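You operate a simulated robot arm through the tools that you are given. There is no shell and no other tool.

You are at the controls of a simulated robot arm. One attempt, no reset.

TASK
Grease the middle of the blue pad with the dabber, from the tin.
Fine: First haul the hook up level with the tow grip; put the dabber back. Set down upright: grease dabber. A coat counts when it lies all over at full strength: go over it till it gets no stronger.

Only the result counts: the job must be done as asked and must still hold three seconds after the hand-in. Knocking over, shifting, dropping, spilling or breaking anything else fails it.

THE ROBOT
A 6-joint arm with a two-finger parallel gripper, fixed in place. Base frame: the origin is at the foot of the arm, x ahead of it, y to its left, z up. Units: mm, rad, N and s.
With the tool pointing down near the work surface it reaches from about 120 to 840 mm from the base axis. Its first joint turns from -2.007 to 2.007 rad. Payload 4.2 kg.
The tool frame sits at the grasp point between the pads (the TCP): z along the fingers, y along the line on which they close. The tips reach 23 mm beyond it. The gripper opens to 94 mm. The fingers are 38 mm wide and 10 mm thick; the gripper's body (54 by 96 mm) begins 39 mm behind the TCP.
Orientation is that of the tool frame in the base frame, as a unit quaternion [x, y, z, w]. With the fingers straight down and closing along the base's y, the tool's x points along the base's -x, its y along +y and its z along -z.

THE INTERFACE
- The arm moves only by the tool servo_tool. Its argument "rows" is a list of rows, each an object (a shift or turn left out is 0, a gripper value left out holds the last) with "slide": the shift along the base's x, y, z in units of 25 mm (1.0 is 25 mm), a list of three; "delta_rot": the turn, a rotation vector about the base's x, y, z in units of 4 degrees (1.0 is 4 degrees), a list of three; "fingers": the finger opening in mm, from 0 to 94. In form: [{"slide": [x, y, z], "delta_rot": [wx, wy, wz], "fingers": fingers}, ...]. A call has 1 to 20 rows; each row shifts and turns the commanded pose from where the row before left it. A call with a number of a shift or a turn outside -1 to 1 is refused whole. Rows are played at 5 a second. More than 50 mm and 0.15 rad between two rows, or a gripper value outside its range, and nothing of the call is played. Where a pose cannot be reached the arm comes as near as it can. A force on the tool above 40 N (or 10 N above the force at the start of the call, whichever is more), or a blocked arm, ends the call early, and 0.2 s more pass. The fingers move at their own pace (about 108 mm/s each) and stop on an object; they squeeze with about 22 N. The grip force told is the motor's: it shows also when the fingers shut on nothing. Time passes only in rows, and 0.2 s behind the last, so rows that do not move let the fingers close. The reply holds the time, the measured pose of the TCP, the force on the tool along the base axes, the opening and the grip force, in the units named above and with some noise, with the torque about the TCP (base axes, N m) and any sound that the robot's microphone picked up.
- Cameras (640 x 400 px; columns grow to the right, rows downward): "scene" is fixed at [221.1, -501.1, 1212.9]; the picture's right is [0.37, -0.93, 0.00], its down [-0.25, -0.10, -0.96] and it looks along [0.90, 0.35, -0.27] (base axes); focal length 214 px, centre (320, 200). "wrist" rides on the gripper at [86, 16, -75] in the tool frame; the picture's right is [-0.18, 0.98, 0.00], its down [-0.58, -0.11, -0.81] and it looks along [-0.79, -0.15, 0.59] (tool axes); focal length 243 px, centre (320, 200). There is no depth. A picture from a camera that has moved, and an enlarged one, comes with that camera's place and axes in the base frame and with its lens.
- snapshot(camera): a new picture of that camera. The clock stands still meanwhile.
- lift_body(by): slides the trunk up (or, below 0, down) by that many mm; the arm rides with it, the base frame stays. It gives what a move gives, with no picture.
- enlarge(camera, box): a new picture of the part [left, top, right, bottom] of that camera's present view, enlarged. The clock stands still meanwhile.
- job_done(): hands the job in; it is judged then, once.

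Places have to be worked out from the pictures, the camera data and where the tool is seen. Open the gripper and draw the arm clear of the work before you hand the job in, unless the task says otherwise.

The tools are called after "Request:" as a command line: name --argument value ..., lists and objects as JSON in quotes. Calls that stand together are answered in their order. servo_tool: Moves the arm, as the interface text tells. Its arguments: {"type":"object","properties":{"rows":{"type":"array"}},"required":["rows"]} The other tools are called the same way: lift_body (by) slides the trunk up or down; snapshot (camera) takes a picture; enlarge (camera, box) takes an enlarged picture of a part of a camera's view; job_done () hands the job in.

At the start:

```text
t: 0.0
position: [539.3, -271.1, 1254.7]
ee_rot: [0.001, 1.0, 0.0, -0.001]
contact_force: [0.5, 0.3, 0.3]
wrist_torque: [0.0, -0.01, -0.02]
grip_width: 93.9
finger_force: 0.0
trunk travel left (down, up): [-650.0, 340.0]
```

scene: 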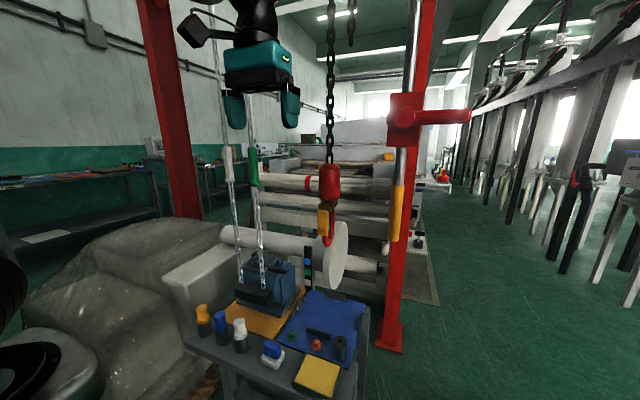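
wrist: 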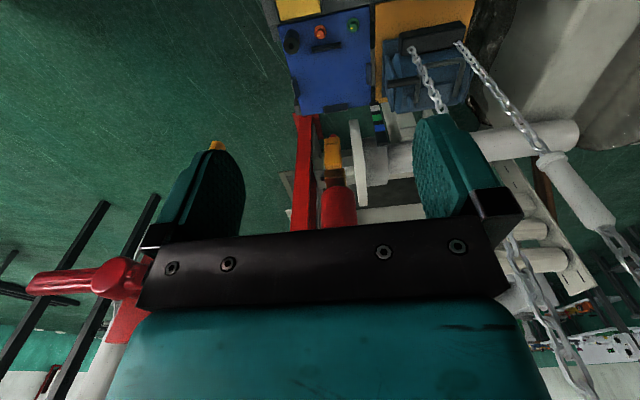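

I start by looking closely at the scene: the hoist with chains, the hook, the table with tools. I enlarge several regions before moving.

Request:
enlarge --camera "scene" --box '[180, 220, 400, 400]'

Request:
enlarge --camera "scene" --box '[180, 100, 480, 300]'

Request:
enlarge --camera "scene" --box '[130, 0, 480, 200]'

Request:
enlarge --camera "wrist" --box '[260, 0, 500, 150]'

```text
2.22 times, centred on (290, 310) of scene
camera zoom: at [221.1, -501.1, 1212.9], right [0.37, -0.93, 0.0], down [-0.25, -0.1, -0.96], along [0.9, 0.35, -0.27], focal length 477 px, centre (387, -44)
```

zoom: 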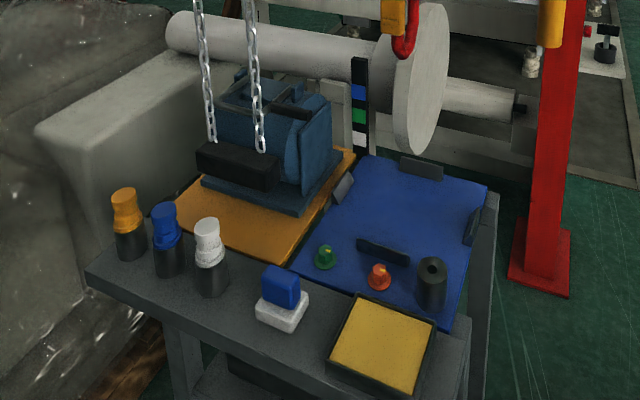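

```text
2.00 times, centred on (330, 200) of scene
camera zoom: at [221.1, -501.1, 1212.9], right [0.37, -0.93, 0.0], down [-0.25, -0.1, -0.96], along [0.9, 0.35, -0.27], focal length 429 px, centre (300, 200)
```

zoom: 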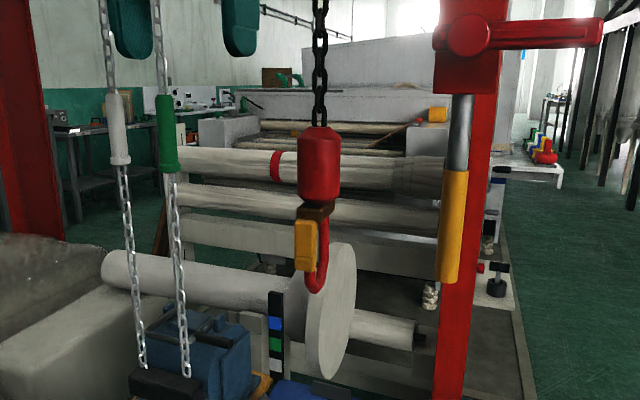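

```text
1.83 times, centred on (305, 100) of scene
camera zoom: at [221.1, -501.1, 1212.9], right [0.37, -0.93, 0.0], down [-0.25, -0.1, -0.96], along [0.9, 0.35, -0.27], focal length 392 px, centre (347, 383)
```

zoom: 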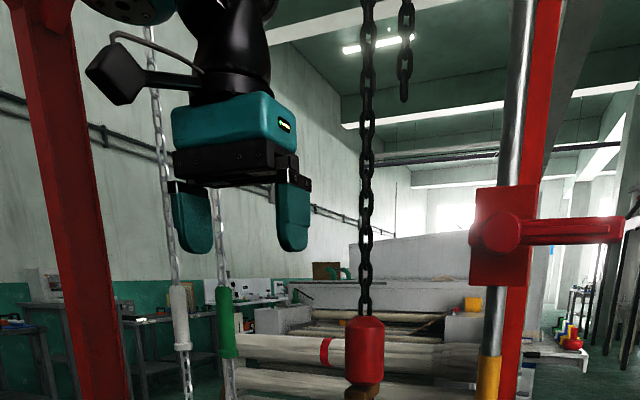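

```text
2.67 times, centred on (380, 75) of wrist
camera zoom: at [452.5, -255.8, 1328.9], right [0.18, 0.98, 0.0], down [0.58, -0.11, 0.81], along [0.79, -0.15, -0.59], focal length 647 px, centre (160, 533)
```

zoom: 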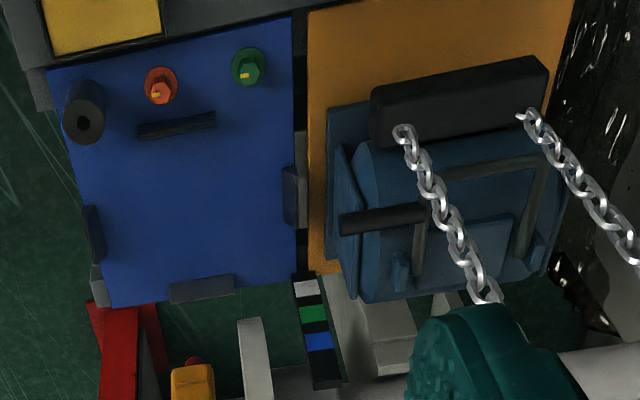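

The chains carry a pale grip and a green grip; the hook hangs near (780, -290, 930) and the table is around z 600. I look closer at the grips, hook and the tools.

Request:
enlarge --camera "scene" --box '[200, 130, 280, 200]'

Request:
enlarge --camera "scene" --box '[290, 140, 370, 280]'

Request:
enlarge --camera "scene" --box '[180, 290, 290, 380]'

Request:
enlarge --camera "scene" --box '[250, 280, 370, 400]'

Request:
enlarge --camera "scene" --box '[370, 60, 480, 260]'

Request:
enlarge --camera "scene" --box '[220, 240, 330, 320]'

```text
5.71 times, centred on (240, 165) of scene
camera zoom: at [221.1, -501.1, 1212.9], right [0.37, -0.93, 0.0], down [-0.25, -0.1, -0.96], along [0.9, 0.35, -0.27], focal length 1226 px, centre (777, 400)
```

zoom: 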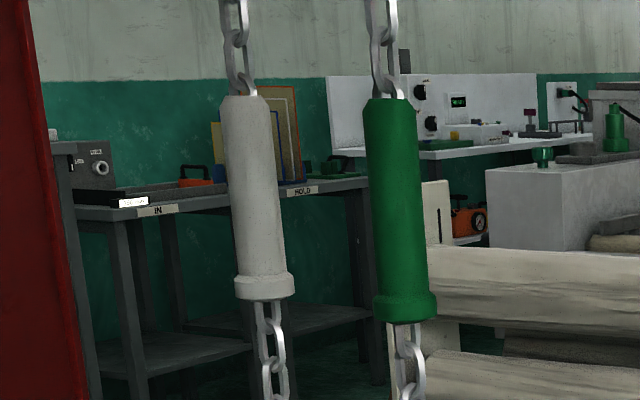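

```text
2.86 times, centred on (330, 210) of scene
camera zoom: at [221.1, -501.1, 1212.9], right [0.37, -0.93, 0.0], down [-0.25, -0.1, -0.96], along [0.9, 0.35, -0.27], focal length 613 px, centre (291, 171)
```

zoom: 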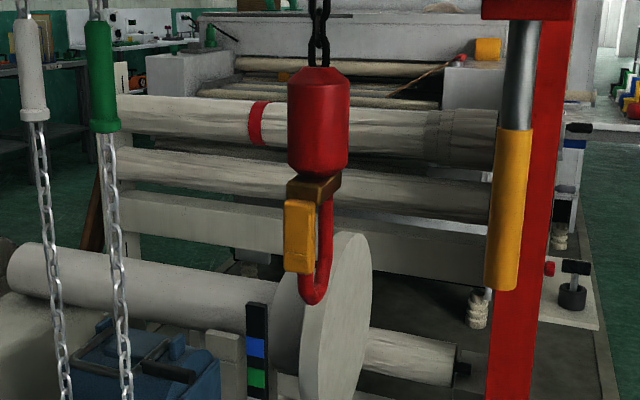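

```text
4.44 times, centred on (235, 335) of scene
camera zoom: at [221.1, -501.1, 1212.9], right [0.37, -0.93, 0.0], down [-0.25, -0.1, -0.96], along [0.9, 0.35, -0.27], focal length 953 px, centre (698, -400)
```

zoom: 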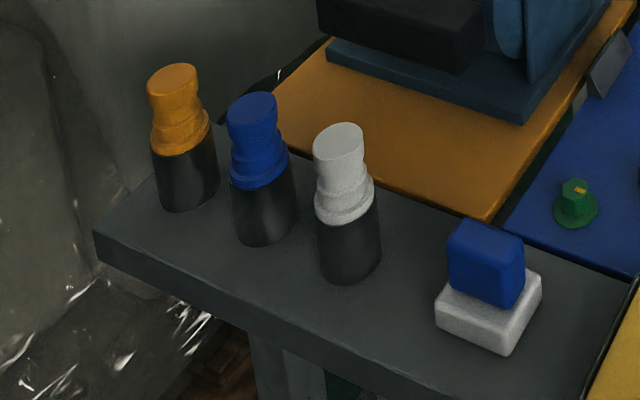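

```text
3.33 times, centred on (310, 340) of scene
camera zoom: at [221.1, -501.1, 1212.9], right [0.37, -0.93, 0.0], down [-0.25, -0.1, -0.96], along [0.9, 0.35, -0.27], focal length 715 px, centre (353, -267)
```

zoom: 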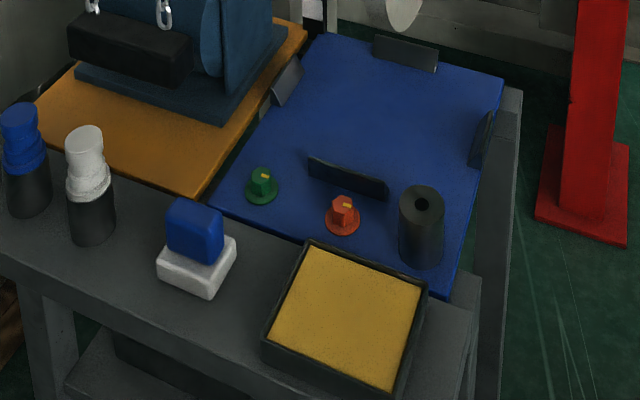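

```text
2.00 times, centred on (425, 160) of scene
camera zoom: at [221.1, -501.1, 1212.9], right [0.37, -0.93, 0.0], down [-0.25, -0.1, -0.96], along [0.9, 0.35, -0.27], focal length 429 px, centre (110, 280)
```

zoom: 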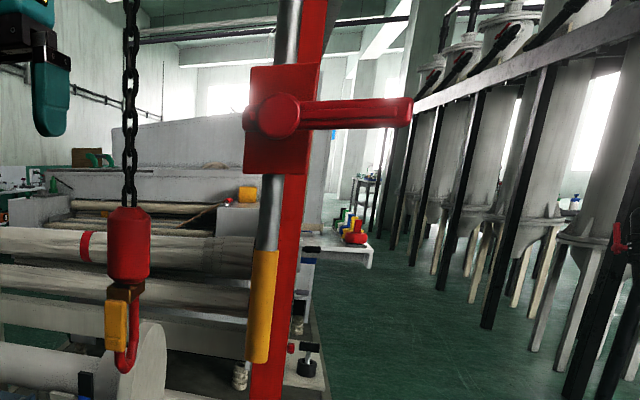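

```text
5.00 times, centred on (275, 280) of scene
camera zoom: at [221.1, -501.1, 1212.9], right [0.37, -0.93, 0.0], down [-0.25, -0.1, -0.96], along [0.9, 0.35, -0.27], focal length 1072 px, centre (545, -200)
```

zoom: 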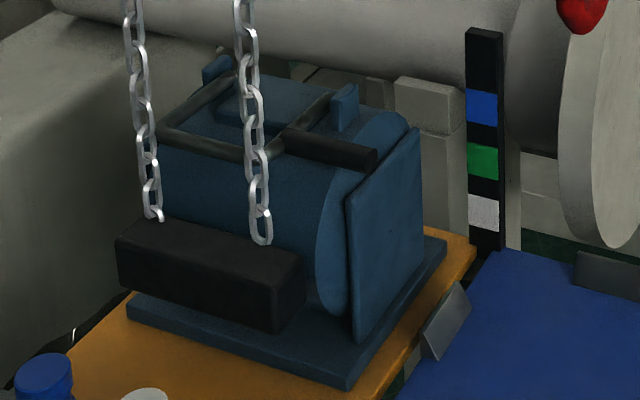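

The yellow sleeve on the steel rod sits near (705, -496, 990–1117) and the pale grip near (758, 24, 1070–1190). I tilt the camera up while backing off to see how the hoist works.

Request:
servo_tool --rows '[{"slide": [-0.6, 0, 0], "delta_rot": [0, -1, 0]}, {"slide": [-0.6, 0, 0], "delta_rot": [0, -1, 0]}, {"slide": [-0.6, 0, 0], "delta_rot": [0, -1, 0]}, {"slide": [-0.6, 0, 0], "delta_rot": [0, -1, 0]}, {"slide": [-0.6, 0, 0], "delta_rot": [0, -1, 0]}, {"slide": [-0.6, 0, 0], "delta_rot": [0, -1, 0]}, {"slide": [-0.6, 0, 0], "delta_rot": [0, -1, 0]}, {"slide": [-0.6, 0, 0], "delta_rot": [0, -1, 0]}]'

Request:
snapshot --camera "wrist"

Request:
snapshot --camera "scene"

```text
t: 1.8
position: [419.6, -275.5, 1256.2]
ee_rot: [-0.001, 0.961, 0.003, 0.276]
contact_force: [0.9, 0.3, 0.6]
wrist_torque: [0.01, 0.01, -0.01]
grip_width: 94.1
finger_force: 0.1
out of reach, approached as far as the arm can: row 8
trunk travel left (down, up): [-650.0, 340.0]
```

```text
taken
camera wrist: at [306.6, -260.7, 1273.5], right [0.15, 0.98, 0.1], down [0.07, -0.11, 0.99], along [0.99, -0.15, -0.08], focal length 243 px, centre (320, 200)
```

wrist: 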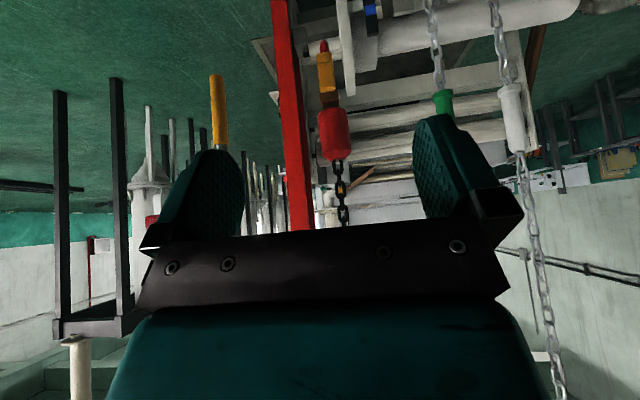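

```text
taken
```

scene: 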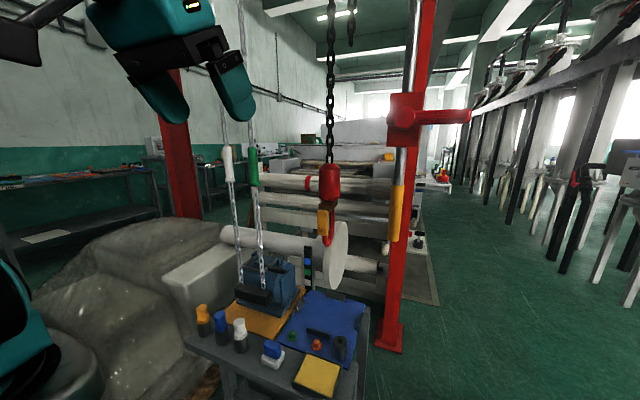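

The wrist view (upside down in the picture) shows the yellow grip, hook, green and pale grips. I enlarge these regions.

Request:
enlarge --camera "wrist" --box '[190, 0, 380, 240]'

Request:
enlarge --camera "wrist" --box '[410, 0, 580, 200]'

Request:
enlarge --camera "scene" --box '[130, 0, 440, 120]'

Request:
enlarge --camera "scene" --box '[210, 130, 280, 310]'

```text
1.67 times, centred on (285, 120) of wrist
camera zoom: at [306.6, -260.7, 1273.5], right [0.15, 0.98, 0.1], down [0.07, -0.11, 0.99], along [0.99, -0.15, -0.08], focal length 404 px, centre (378, 333)
```

zoom: 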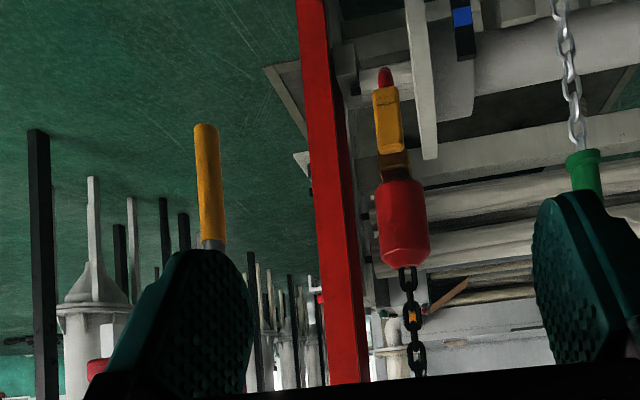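

```text
2.00 times, centred on (495, 100) of wrist
camera zoom: at [306.6, -260.7, 1273.5], right [0.15, 0.98, 0.1], down [0.07, -0.11, 0.99], along [0.99, -0.15, -0.08], focal length 485 px, centre (-30, 400)
```

zoom: 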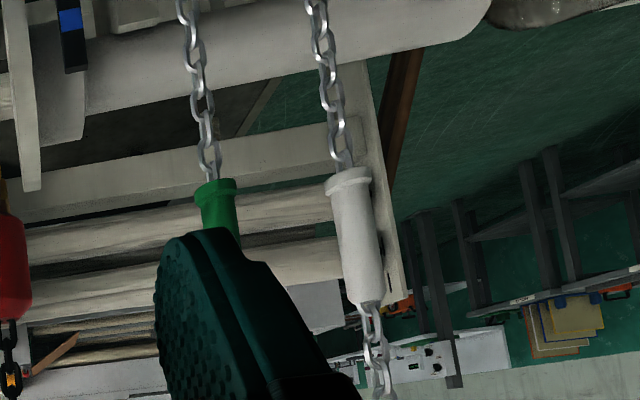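

```text
2.06 times, centred on (285, 60) of scene
camera zoom: at [221.1, -501.1, 1212.9], right [0.37, -0.93, 0.0], down [-0.25, -0.1, -0.96], along [0.9, 0.35, -0.27], focal length 443 px, centre (392, 489)
```

zoom: 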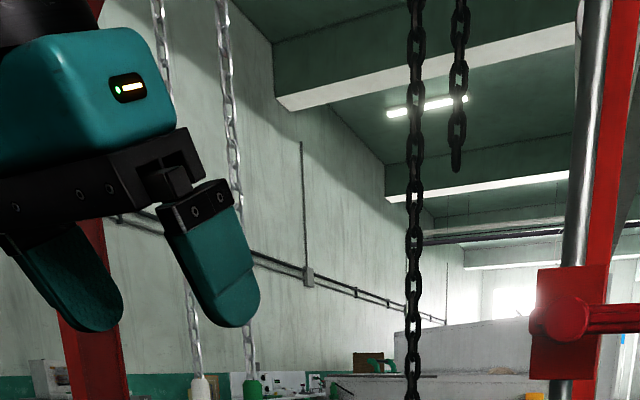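

```text
2.22 times, centred on (245, 220) of scene
camera zoom: at [221.1, -501.1, 1212.9], right [0.37, -0.93, 0.0], down [-0.25, -0.1, -0.96], along [0.9, 0.35, -0.27], focal length 477 px, centre (487, 156)
```

zoom: 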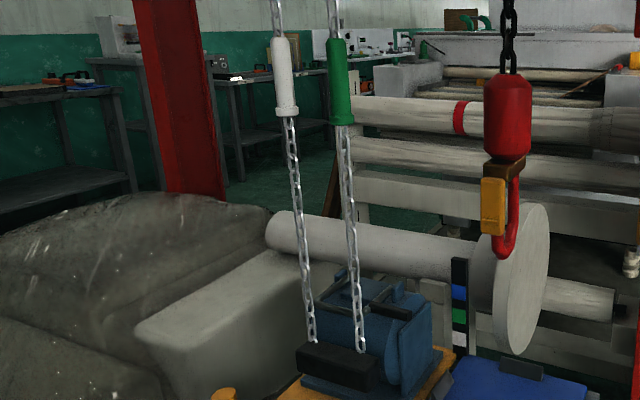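

Triangulating both cameras: pale grip flange (740, 8, 1089), green grip flange (719, -103, 1089), hook bowl bottom (823, -294, 876), yellow rod grip z 986–1121 at (705, -493). I lower the trunk so that I can reach the hand-chain grips with a horizontal tool.

Request:
lift_body --by -300

Request:
snapshot --camera "scene"

Request:
snapshot --camera "wrist"

```text
t: 4.8
position: [420.5, -276.8, 955.1]
ee_rot: [0.0, 0.961, 0.003, 0.276]
contact_force: [-0.3, 0.5, 0.0]
wrist_torque: [0.0, -0.01, 0.02]
grip_width: 94.0
finger_force: 0.1
trunk travel left (down, up): [-350.0, 640.0]
```

```text
taken
```

scene: 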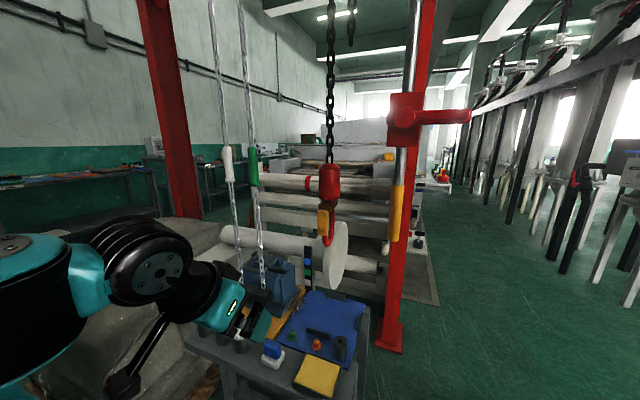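

```text
taken
camera wrist: at [306.8, -260.8, 973.6], right [0.15, 0.98, 0.1], down [0.07, -0.11, 0.99], along [0.99, -0.15, -0.08], focal length 243 px, centre (320, 200)
```

wrist: 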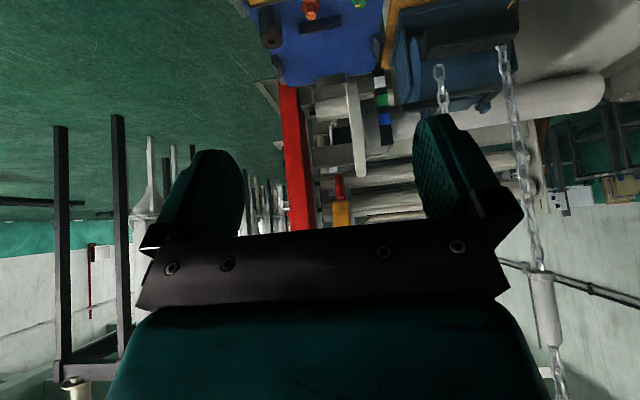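

The arm is now lower and the hoist is seen unobstructed. I enlarge the upper hoist once more to understand the rod and lever.

Request:
enlarge --camera "scene" --box '[190, 0, 290, 110]'

Request:
enlarge --camera "scene" --box '[380, 0, 480, 130]'

```text
3.64 times, centred on (240, 55) of scene
camera zoom: at [221.1, -501.1, 1212.9], right [0.37, -0.93, 0.0], down [-0.25, -0.1, -0.96], along [0.9, 0.35, -0.27], focal length 780 px, centre (611, 727)
```

zoom: 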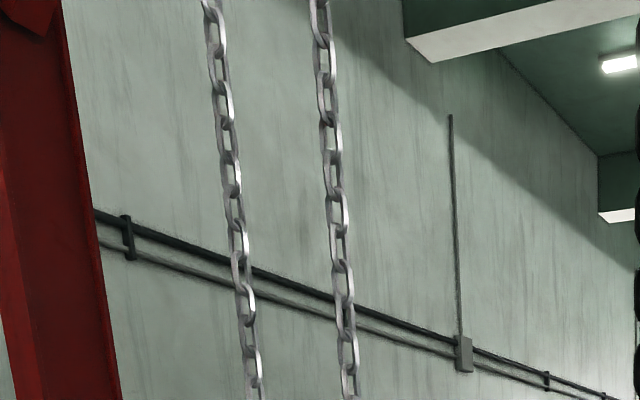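

```text
3.08 times, centred on (430, 65) of scene
camera zoom: at [221.1, -501.1, 1212.9], right [0.37, -0.93, 0.0], down [-0.25, -0.1, -0.96], along [0.9, 0.35, -0.27], focal length 660 px, centre (-18, 615)
```

zoom: 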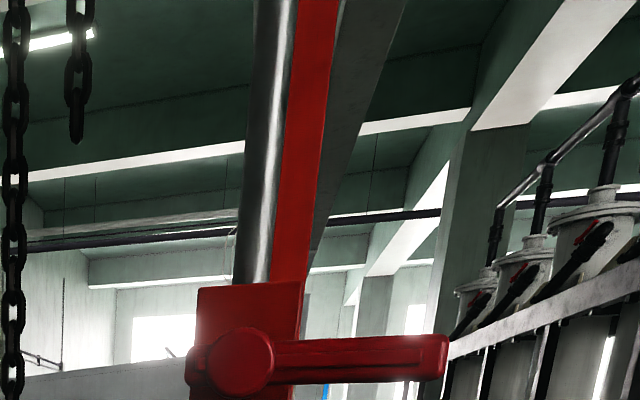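

The tow rod with the yellow grip hangs from the trolley, so I take the yellow sleeve as the fixed height mark; the hand chain grips should move the hook. I swing the tool to horizontal and bring it in front of the green grip.

Request:
servo_tool --rows '[{"slide": [0.43, 0.5, 0.5], "delta_rot": [0, -1, 0]}, {"slide": [0.43, 0.5, 0.5], "delta_rot": [0, -1, 0]}, {"slide": [0.43, 0.5, 0.5], "delta_rot": [0, -1, 0]}, {"slide": [0.43, 0.5, 0.5], "delta_rot": [0, -1, 0]}, {"slide": [0.43, 0.5, 0.5], "delta_rot": [0, -1, 0]}, {"slide": [0.43, 0.5, 0.5], "delta_rot": [0, -1, 0]}, {"slide": [0.43, 0.5, 0.5], "delta_rot": [0, -1, 0]}, {"slide": [0.43, 0.5, 0.5], "delta_rot": [0, -1, 0]}, {"slide": [0.43, 0.5, 0.5], "delta_rot": [0, -1, 0]}, {"slide": [0.43, 0.5, 0.5], "delta_rot": [0, -1, 0]}, {"slide": [0.43, 0.5, 0.5], "delta_rot": [0, -1, 0]}, {"slide": [0.43, 0.5, 0.5], "delta_rot": [0, -1, 0]}, {"slide": [0.43, 0.5, 0.5], "delta_rot": [0, -1, 0]}, {"slide": [0.43, 0.5, 0.5], "delta_rot": [0, -1, 0]}]'

Request:
snapshot --camera "wrist"

Request:
snapshot --camera "scene"

```text
t: 7.8
position: [603.8, -194.5, 1171.4]
ee_rot: [-0.003, 0.719, 0.003, 0.695]
contact_force: [1.0, -0.7, -0.7]
wrist_torque: [-0.01, 0.02, 0.02]
grip_width: 94.3
finger_force: 0.1
out of reach, approached as far as the arm can: row 1, 2, 3, 4, 5, 6, 7, 8, 9, 10, 11, 12, 13
trunk travel left (down, up): [-350.0, 640.0]
```

```text
taken
camera wrist: at [524.7, -180.2, 1088.2], right [0.0, 0.98, 0.18], down [-0.78, -0.11, 0.61], along [0.62, -0.14, 0.77], focal length 243 px, centre (320, 200)
```

wrist: 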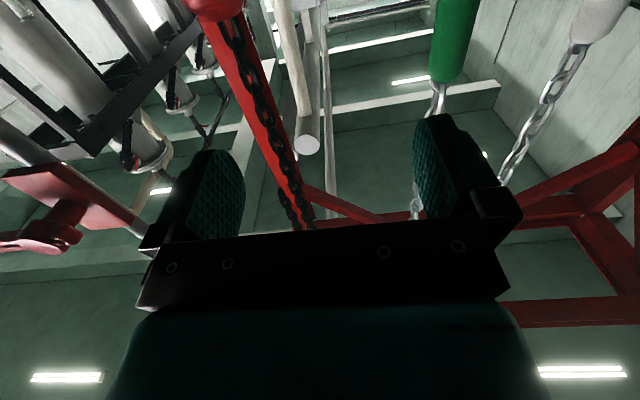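

```text
taken
```

scene: 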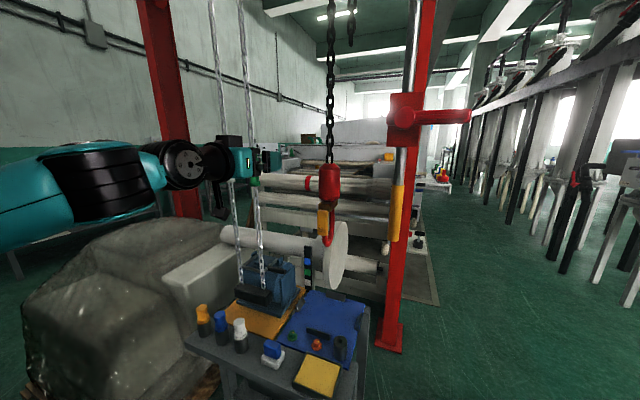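

The tool is horizontal at (604, -194, 1171). I shift left in front of the green grip at y -103 and down to z 1135, still short of it in x.

Request:
servo_tool --rows '[{"slide": [0, 0.91, -0.36]}, {"slide": [0, 0.91, -0.36]}, {"slide": [0, 0.91, -0.36]}, {"slide": [0, 0.91, -0.36]}]'

Request:
snapshot --camera "wrist"

Request:
enlarge --camera "scene" --box '[180, 120, 300, 200]'

```text
t: 8.8
position: [640.9, -119.7, 1144.6]
ee_rot: [-0.002, 0.719, 0.002, 0.695]
contact_force: [0.6, -0.9, 0.4]
wrist_torque: [-0.01, 0.0, 0.01]
grip_width: 94.2
finger_force: 0.1
out of reach, approached as far as the arm can: row 1, 2, 3, 4
trunk travel left (down, up): [-350.0, 640.0]
```

```text
taken
camera wrist: at [564.0, -105.5, 1061.2], right [0.0, 0.98, 0.18], down [-0.79, -0.11, 0.61], along [0.62, -0.15, 0.77], focal length 243 px, centre (320, 200)
```

wrist: 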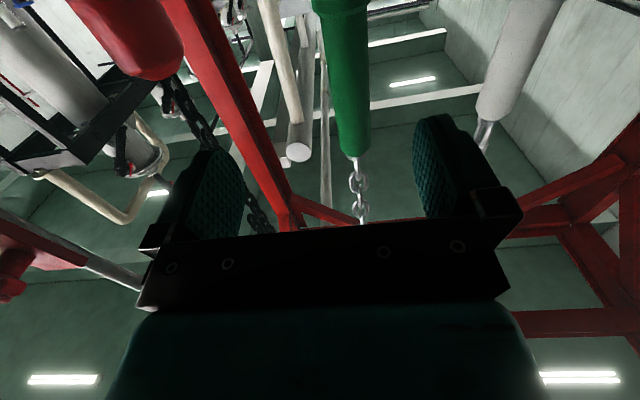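

```text
5.00 times, centred on (240, 160) of scene
camera zoom: at [221.1, -501.1, 1212.9], right [0.37, -0.93, 0.0], down [-0.25, -0.1, -0.96], along [0.9, 0.35, -0.27], focal length 1072 px, centre (720, 400)
```

zoom: 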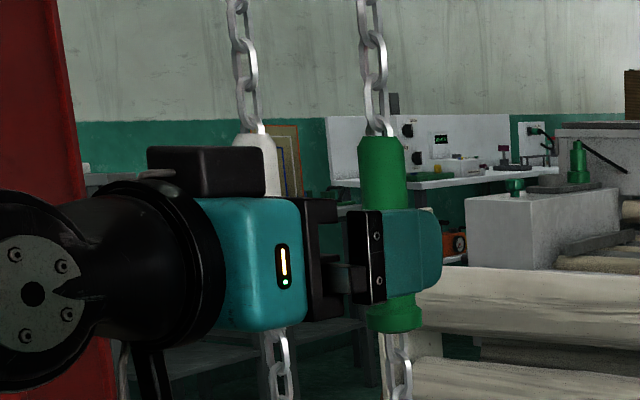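

The green grip confirmed at (719, -102), z 1089–1200. I advance onto it with open fingers.

Request:
servo_tool --rows '[{"slide": [0.6, 0.23, -0.1]}, {"slide": [0.6, 0.23, -0.1]}, {"slide": [0.6, 0.23, -0.1]}, {"slide": [0.6, 0, -0.1]}, {"slide": [0.6, 0, 0]}, {"slide": [0, 0, 0]}]'

Request:
snapshot --camera "wrist"

Request:
enlarge --camera "scene" --box '[180, 120, 300, 200]'

```text
t: 10.2
position: [716.0, -104.1, 1135.3]
ee_rot: [-0.002, 0.72, 0.002, 0.694]
contact_force: [-0.4, -0.2, -0.2]
wrist_torque: [0.0, 0.0, 0.01]
grip_width: 94.3
finger_force: 0.0
trunk travel left (down, up): [-350.0, 640.0]
```

```text
taken
camera wrist: at [638.9, -88.2, 1051.1], right [0.0, 0.98, 0.18], down [-0.78, -0.11, 0.61], along [0.62, -0.15, 0.77], focal length 243 px, centre (320, 200)
```

wrist: 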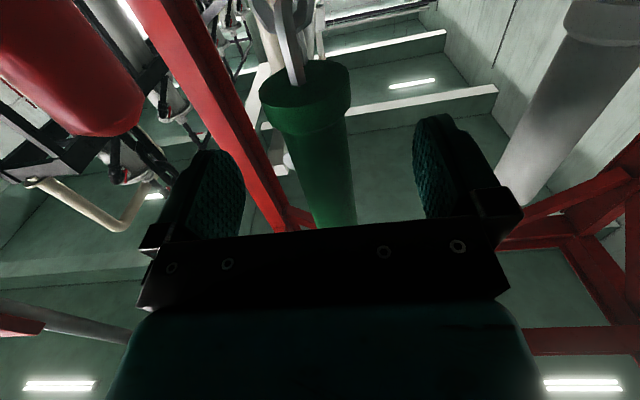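

```text
5.00 times, centred on (240, 160) of scene
camera zoom: at [221.1, -501.1, 1212.9], right [0.37, -0.93, 0.0], down [-0.25, -0.1, -0.96], along [0.9, 0.35, -0.27], focal length 1072 px, centre (720, 400)
```

zoom: 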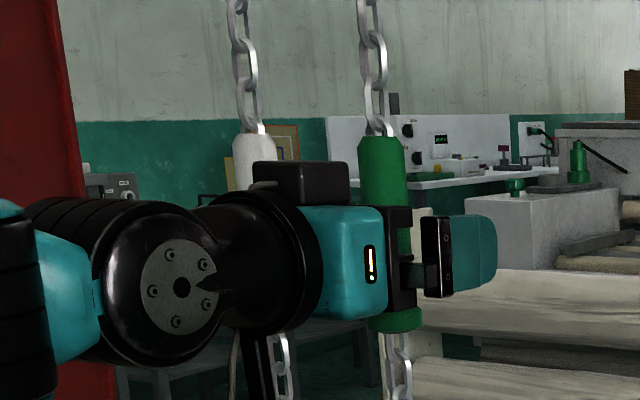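

The grip is between the fingers. I close on it and wait.

Request:
servo_tool --rows '[{"fingers": 10}, {"slide": [0, 0, 0]}, {"slide": [0, 0, 0]}, {"slide": [0, 0, 0]}]'

Request:
snapshot --camera "wrist"

```text
t: 11.2
position: [717.6, -100.7, 1133.5]
ee_rot: [-0.003, 0.72, 0.002, 0.694]
contact_force: [0.2, 17.5, 0.4]
wrist_torque: [-0.34, 0.25, 0.11]
grip_width: 24.0
finger_force: 45.1
trunk travel left (down, up): [-350.0, 640.0]
```

```text
taken
camera wrist: at [638.8, -86.0, 1051.1], right [0.0, 0.98, 0.18], down [-0.78, -0.12, 0.61], along [0.62, -0.14, 0.77], focal length 243 px, centre (320, 200)
```

wrist: 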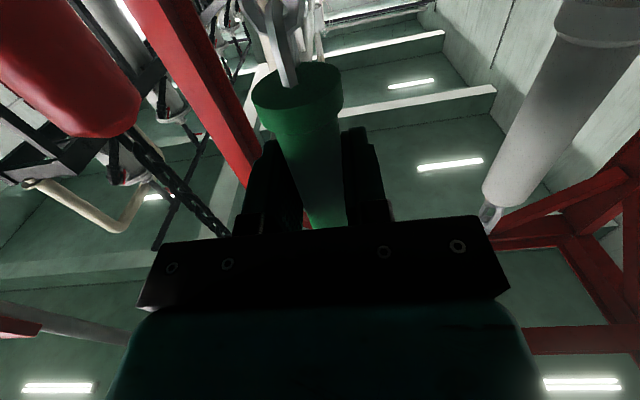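

Gripped (24 mm). A side force of 17 N shows I'm a few mm off in y, so I ease +y, then pull down about 30 mm to test.

Request:
servo_tool --rows '[{"slide": [0, 0.14, 0]}, {"slide": [0, 0, -0.3]}, {"slide": [0, 0, -0.3]}, {"slide": [0, 0, -0.3]}, {"slide": [0, 0, -0.3]}]'

Request:
snapshot --camera "scene"

Request:
enlarge --camera "scene" --box '[290, 140, 370, 280]'

```text
t: 12.4
position: [716.7, -101.3, 1104.5]
ee_rot: [-0.001, 0.719, 0.001, 0.695]
contact_force: [3.9, 1.9, 3.6]
wrist_torque: [-0.48, -0.08, 0.0]
grip_width: 24.2
finger_force: 44.8
trunk travel left (down, up): [-350.0, 640.0]
```

```text
taken
```

scene: 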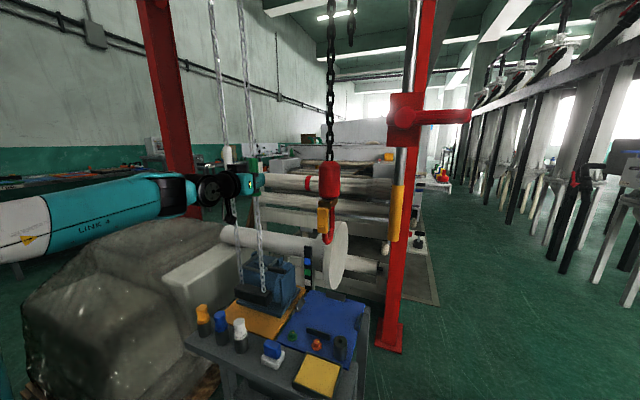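

```text
2.86 times, centred on (330, 210) of scene
camera zoom: at [221.1, -501.1, 1212.9], right [0.37, -0.93, 0.0], down [-0.25, -0.1, -0.96], along [0.9, 0.35, -0.27], focal length 613 px, centre (291, 171)
```

zoom: 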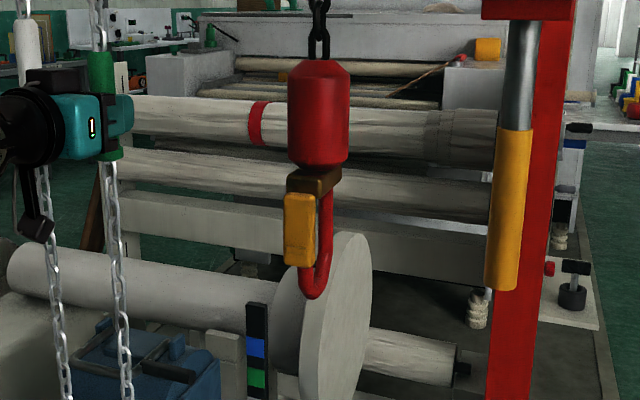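

The hook rose about 8 mm for a 28 mm pull, so the green grip hauls up with roughly a 1:3.5 ratio. I keep pulling down.

Request:
servo_tool --rows '[{"slide": [0, 0, -0.5]}, {"slide": [0, 0, -0.5]}, {"slide": [0, 0, -0.5]}, {"slide": [0, 0, -0.5]}, {"slide": [0, 0, -0.5]}, {"slide": [0, 0, -0.5]}, {"slide": [0, 0, -0.5]}, {"slide": [0, 0, -0.5]}]'

Request:
snapshot --camera "scene"

Request:
enlarge --camera "scene" --box '[290, 140, 370, 280]'

Request:
enlarge --camera "scene" --box '[180, 120, 300, 320]'

```text
t: 14.2
position: [716.4, -101.1, 1005.5]
ee_rot: [-0.001, 0.719, 0.001, 0.695]
contact_force: [-8.8, -7.1, 5.2]
wrist_torque: [0.21, -0.01, -0.02]
grip_width: 24.1
finger_force: 44.5
trunk travel left (down, up): [-350.0, 640.0]
```

```text
taken
```

scene: 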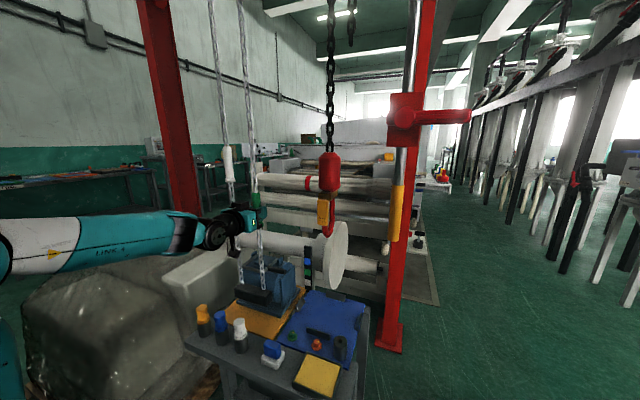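

```text
2.86 times, centred on (330, 210) of scene
camera zoom: at [221.1, -501.1, 1212.9], right [0.37, -0.93, 0.0], down [-0.25, -0.1, -0.96], along [0.9, 0.35, -0.27], focal length 613 px, centre (291, 171)
```

zoom: 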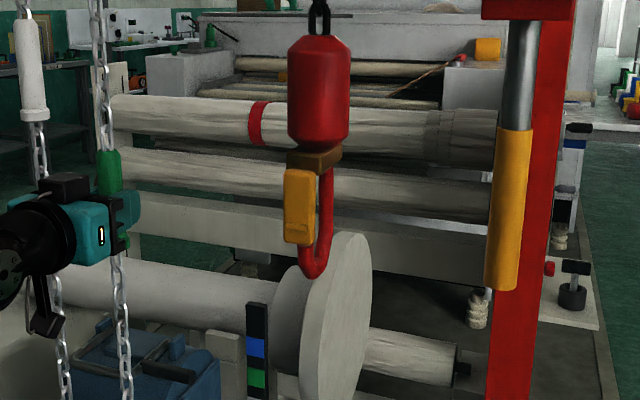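

```text
2.00 times, centred on (240, 220) of scene
camera zoom: at [221.1, -501.1, 1212.9], right [0.37, -0.93, 0.0], down [-0.25, -0.1, -0.96], along [0.9, 0.35, -0.27], focal length 429 px, centre (480, 160)
```

zoom: 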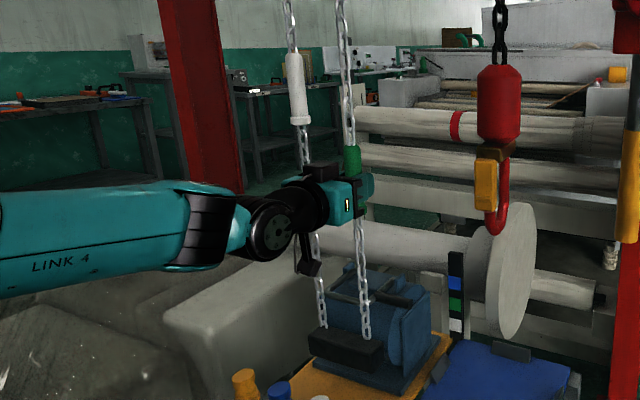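

Hook bottom is now at about z 909 (+31 mm for a 128 mm pull, 1:4), and the pale grip stayed still. I keep pulling, watching for a stop.

Request:
servo_tool --rows '[{"slide": [0, 0, -0.5]}, {"slide": [0, 0, -0.5]}, {"slide": [0, 0, -0.5]}, {"slide": [0, 0, -0.5]}, {"slide": [0, 0, -0.5]}, {"slide": [0, 0, -0.5]}, {"slide": [0, 0, -0.5]}, {"slide": [0, 0, -0.5]}]'

Request:
enlarge --camera "scene" --box '[290, 140, 370, 280]'

Request:
enlarge --camera "scene" --box '[180, 120, 300, 320]'

```text
t: 14.8
position: [717.1, -100.2, 991.7]
ee_rot: [-0.001, 0.709, 0.001, 0.705]
contact_force: [-9.4, -1.1, 7.7]
wrist_torque: [-0.5, 0.42, -0.16]
grip_width: 23.7
finger_force: 45.3
trunk travel left (down, up): [-350.0, 640.0]
stopped in row 3: the force on the tool passed its limit at 50 N (the readings are from after the stop); the commanded pose is now the measured one
```

```text
2.86 times, centred on (330, 210) of scene
camera zoom: at [221.1, -501.1, 1212.9], right [0.37, -0.93, 0.0], down [-0.25, -0.1, -0.96], along [0.9, 0.35, -0.27], focal length 613 px, centre (291, 171)
```

zoom: 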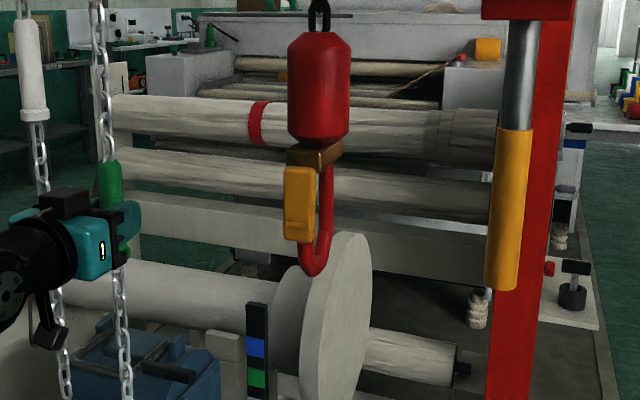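

```text
2.00 times, centred on (240, 220) of scene
camera zoom: at [221.1, -501.1, 1212.9], right [0.37, -0.93, 0.0], down [-0.25, -0.1, -0.96], along [0.9, 0.35, -0.27], focal length 429 px, centre (480, 160)
```

zoom: 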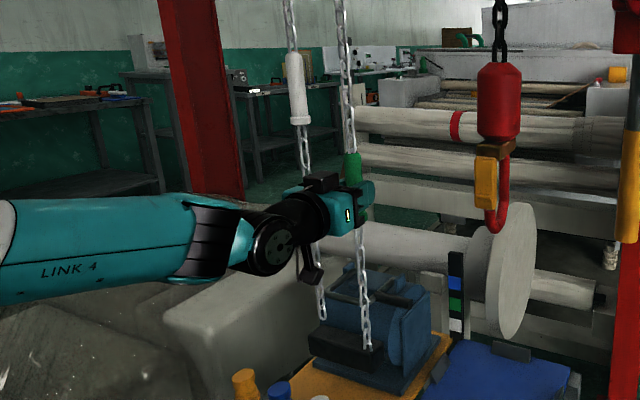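

The stroke ended after about 140 mm (hook up ~35 mm in all). I carry the grip back up gently while watching whether the hook holds.

Request:
servo_tool --rows '[{"slide": [0, 0, 0.5]}, {"slide": [0, 0, 0.5]}, {"slide": [0, 0, 0.5]}, {"slide": [0, 0, 0.5]}]'

Request:
enlarge --camera "scene" --box '[290, 140, 370, 280]'

Request:
enlarge --camera "scene" --box '[180, 120, 300, 320]'

```text
t: 15.8
position: [715.3, -99.6, 1043.0]
ee_rot: [-0.001, 0.711, 0.001, 0.704]
contact_force: [-10.6, -3.7, 3.3]
wrist_torque: [0.8, 0.21, 0.05]
grip_width: 24.1
finger_force: 45.4
trunk travel left (down, up): [-350.0, 640.0]
```

```text
2.86 times, centred on (330, 210) of scene
camera zoom: at [221.1, -501.1, 1212.9], right [0.37, -0.93, 0.0], down [-0.25, -0.1, -0.96], along [0.9, 0.35, -0.27], focal length 613 px, centre (291, 171)
```

zoom: 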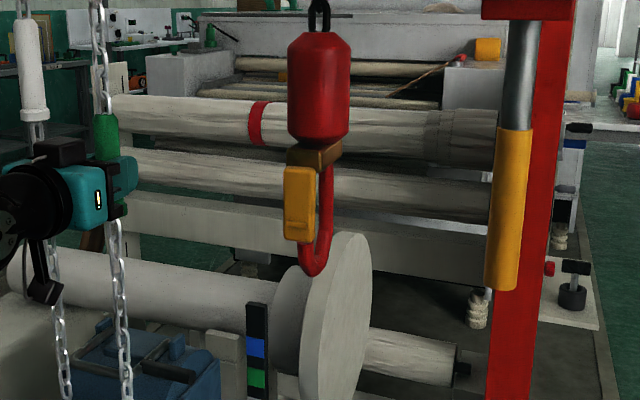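

```text
2.00 times, centred on (240, 220) of scene
camera zoom: at [221.1, -501.1, 1212.9], right [0.37, -0.93, 0.0], down [-0.25, -0.1, -0.96], along [0.9, 0.35, -0.27], focal length 429 px, centre (480, 160)
```

zoom: 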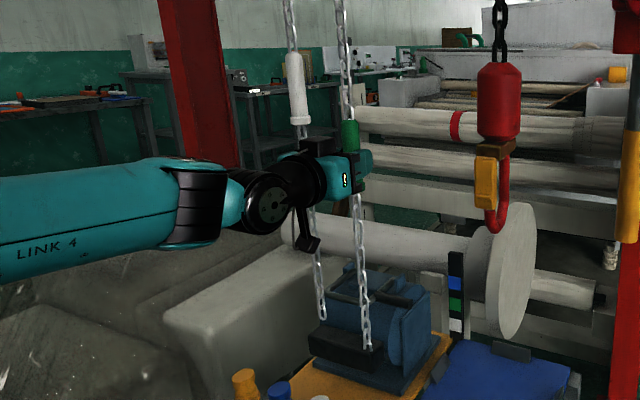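

The hook stays put while the grip returns: a ratchet hoist. I measure the hook and the yellow grip closely now to decide the target height.

Request:
enlarge --camera "scene" --box '[305, 145, 345, 245]'

Request:
enlarge --camera "scene" --box '[370, 170, 430, 250]'

```text
4.00 times, centred on (325, 195) of scene
camera zoom: at [221.1, -501.1, 1212.9], right [0.37, -0.93, 0.0], down [-0.25, -0.1, -0.96], along [0.9, 0.35, -0.27], focal length 858 px, centre (300, 220)
```

zoom: 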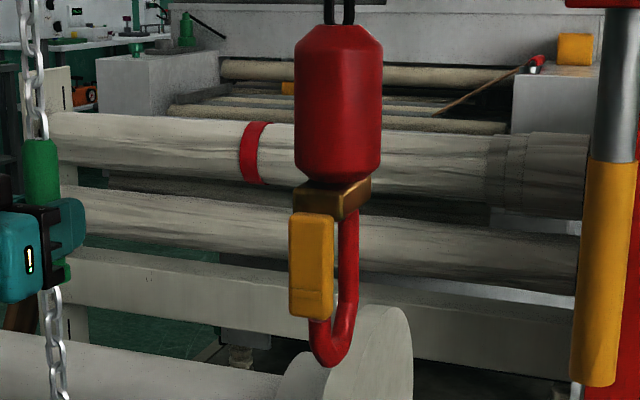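

```text
5.00 times, centred on (400, 210) of scene
camera zoom: at [221.1, -501.1, 1212.9], right [0.37, -0.93, 0.0], down [-0.25, -0.1, -0.96], along [0.9, 0.35, -0.27], focal length 1072 px, centre (-80, 150)
```

zoom: 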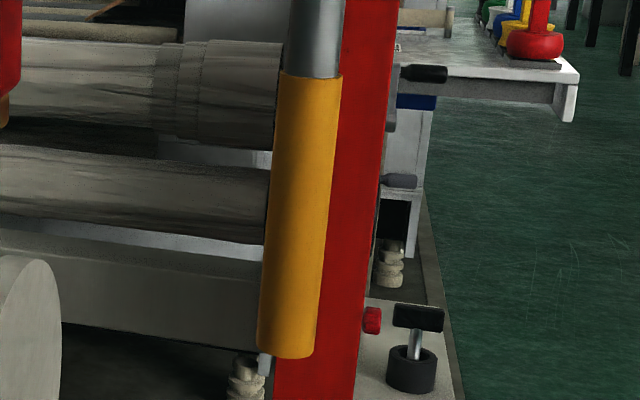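

Hook J spans z 911–1050 now; the yellow grip spans 986–1121 (centre 1053). I need roughly +95 mm more, about three strokes. Raise the grip again and pull the next stroke.

Request:
servo_tool --rows '[{"slide": [-0.06, 0, 0.6]}, {"slide": [0, 0, 0.6]}, {"slide": [0, 0, 0.6]}, {"slide": [0, 0, 0.6]}, {"slide": [0, 0, 0.6]}, {"slide": [0, 0, 0.55]}]'

Request:
enlarge --camera "scene" --box '[200, 130, 360, 250]'

```text
t: 17.2
position: [716.9, -101.4, 1129.7]
ee_rot: [-0.001, 0.711, 0.001, 0.703]
contact_force: [14.6, -3.5, 1.1]
wrist_torque: [0.79, -0.01, 0.02]
grip_width: 24.0
finger_force: 45.7
trunk travel left (down, up): [-350.0, 640.0]
```

```text
3.33 times, centred on (280, 190) of scene
camera zoom: at [221.1, -501.1, 1212.9], right [0.37, -0.93, 0.0], down [-0.25, -0.1, -0.96], along [0.9, 0.35, -0.27], focal length 715 px, centre (453, 233)
```

zoom: 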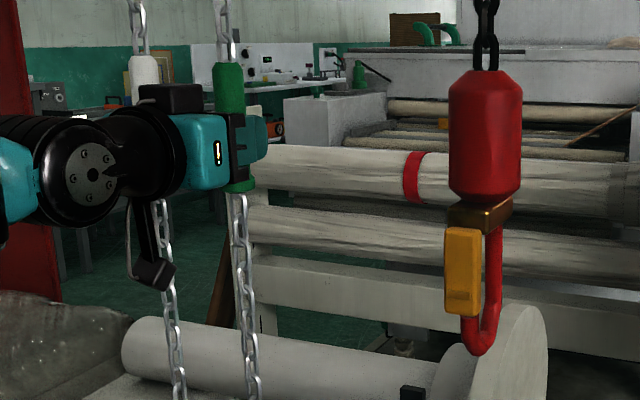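

Grip is back at the top and the hook holds. Next stroke: pull 130 mm.

Request:
servo_tool --rows '[{"slide": [0, 0, -0.5]}, {"slide": [0, 0, -0.5]}, {"slide": [0, 0, -0.5]}, {"slide": [0, 0, -0.5]}, {"slide": [0, 0, -0.5]}, {"slide": [0, 0, -0.5]}, {"slide": [0, 0, -0.5]}, {"slide": [0, 0, -0.5]}, {"slide": [0, 0, -0.5]}, {"slide": [0, 0, -0.5]}]'

Request:
enlarge --camera "scene" --box '[305, 145, 345, 245]'

```text
t: 19.4
position: [716.8, -99.8, 1003.4]
ee_rot: [-0.001, 0.711, 0.001, 0.704]
contact_force: [21.8, -4.5, 5.0]
wrist_torque: [0.95, -0.43, -0.07]
grip_width: 24.2
finger_force: 44.5
trunk travel left (down, up): [-350.0, 640.0]
```

```text
4.00 times, centred on (325, 195) of scene
camera zoom: at [221.1, -501.1, 1212.9], right [0.37, -0.93, 0.0], down [-0.25, -0.1, -0.96], along [0.9, 0.35, -0.27], focal length 858 px, centre (300, 220)
```

zoom: 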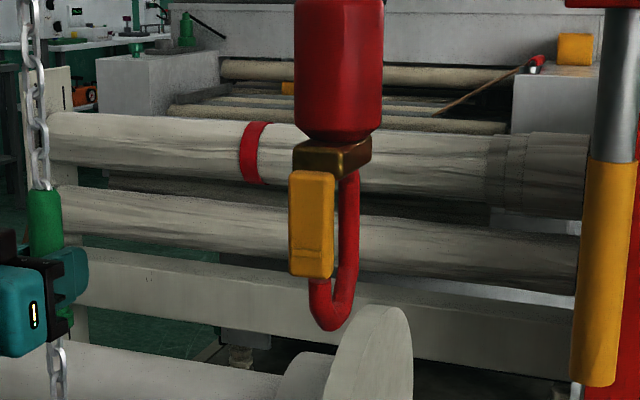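

Hook bottom now about z 942. Another stroke: up 126 mm and down again, with a small x correction.

Request:
servo_tool --rows '[{"slide": [0.05, 0, 0.63]}, {"slide": [0, 0, 0.63]}, {"slide": [0, 0, 0.63]}, {"slide": [0, 0, 0.63]}, {"slide": [0, 0, 0.63]}, {"slide": [0, 0, 0.63]}, {"slide": [0, 0, 0.63]}, {"slide": [0, 0, 0.63]}]'

Request:
servo_tool --rows '[{"slide": [0, 0, -0.5]}, {"slide": [0, 0, -0.5]}, {"slide": [0, 0, -0.5]}, {"slide": [0, 0, -0.5]}, {"slide": [0, 0, -0.5]}, {"slide": [0, 0, -0.5]}, {"slide": [0, 0, -0.5]}, {"slide": [0, 0, -0.5]}, {"slide": [0, 0, -0.5]}, {"slide": [0, 0, -0.5]}]'

Request:
enlarge --camera "scene" --box '[305, 145, 345, 245]'

```text
t: 21.2
position: [716.1, -100.8, 1132.3]
ee_rot: [-0.001, 0.71, 0.001, 0.704]
contact_force: [-9.5, 1.4, 0.9]
wrist_torque: [0.98, -0.38, -0.07]
grip_width: 23.9
finger_force: 45.3
trunk travel left (down, up): [-350.0, 640.0]
```

```text
t: 23.4
position: [715.9, -101.5, 1005.5]
ee_rot: [-0.001, 0.71, 0.0, 0.704]
contact_force: [-13.6, 3.8, 5.2]
wrist_torque: [0.06, 0.14, -0.05]
grip_width: 24.3
finger_force: 44.7
trunk travel left (down, up): [-350.0, 640.0]
```

```text
4.00 times, centred on (325, 195) of scene
camera zoom: at [221.1, -501.1, 1212.9], right [0.37, -0.93, 0.0], down [-0.25, -0.1, -0.96], along [0.9, 0.35, -0.27], focal length 858 px, centre (300, 220)
```

zoom: 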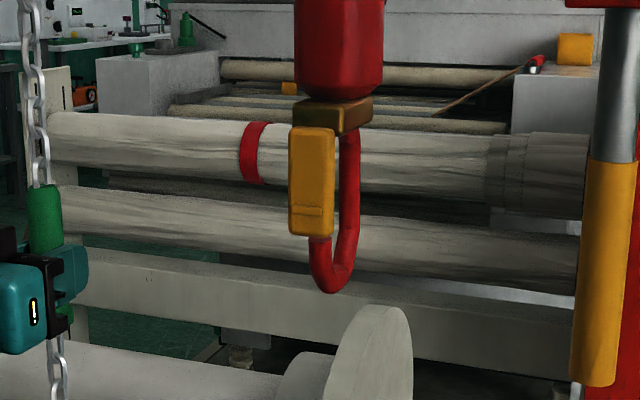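

Hook bottom is about z 975, hook centre about 1044. One last stroke of nearly full length puts the hook (bowl ~1028, centre ~1079) squarely around the yellow grip's centre at 1053.

Request:
servo_tool --rows '[{"slide": [-0.02, 0, 0.63]}, {"slide": [0, 0, 0.63]}, {"slide": [0, 0, 0.63]}, {"slide": [0, 0, 0.63]}, {"slide": [0, 0, 0.63]}, {"slide": [0, 0, 0.63]}, {"slide": [0, 0, 0.63]}, {"slide": [0, 0, 0.6]}]'

Request:
servo_tool --rows '[{"slide": [0, 0, -0.5]}, {"slide": [0, 0, -0.5]}, {"slide": [0, 0, -0.5]}, {"slide": [0, 0, -0.5]}, {"slide": [0, 0, -0.5]}, {"slide": [0, 0, -0.5]}, {"slide": [0, 0, -0.5]}, {"slide": [0, 0, -0.5]}, {"slide": [0, 0, -0.5]}, {"slide": [0, 0, -0.5]}, {"slide": [0, 0, -0.3]}]'

Request:
enlarge --camera "scene" --box '[305, 145, 345, 245]'

Request:
snapshot --camera "scene"

```text
t: 25.2
position: [715.8, -99.8, 1131.8]
ee_rot: [-0.002, 0.711, 0.002, 0.703]
contact_force: [3.8, 2.1, 1.9]
wrist_torque: [1.35, -0.11, 0.01]
grip_width: 24.3
finger_force: 44.9
trunk travel left (down, up): [-350.0, 640.0]
```

```text
t: 27.6
position: [715.3, -100.7, 999.3]
ee_rot: [-0.001, 0.711, 0.001, 0.703]
contact_force: [-0.3, -2.6, 5.9]
wrist_torque: [1.39, -0.42, -0.11]
grip_width: 24.1
finger_force: 44.5
trunk travel left (down, up): [-350.0, 640.0]
```

```text
4.00 times, centred on (325, 195) of scene
camera zoom: at [221.1, -501.1, 1212.9], right [0.37, -0.93, 0.0], down [-0.25, -0.1, -0.96], along [0.9, 0.35, -0.27], focal length 858 px, centre (300, 220)
```

zoom: 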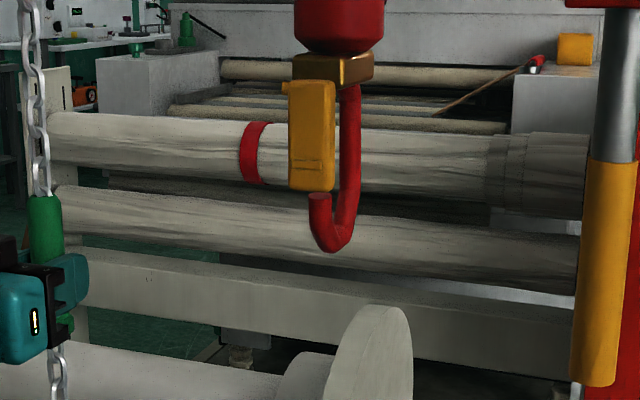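

```text
taken
```

scene: 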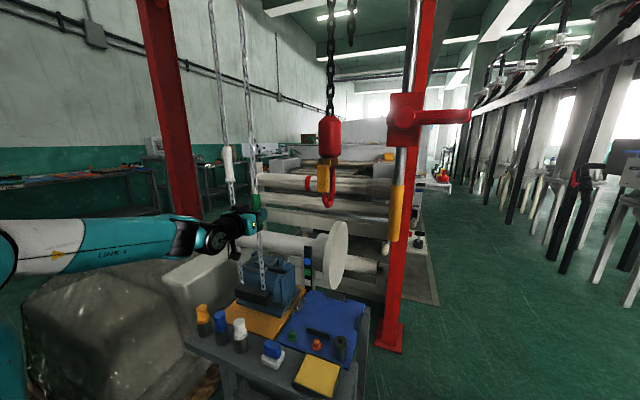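

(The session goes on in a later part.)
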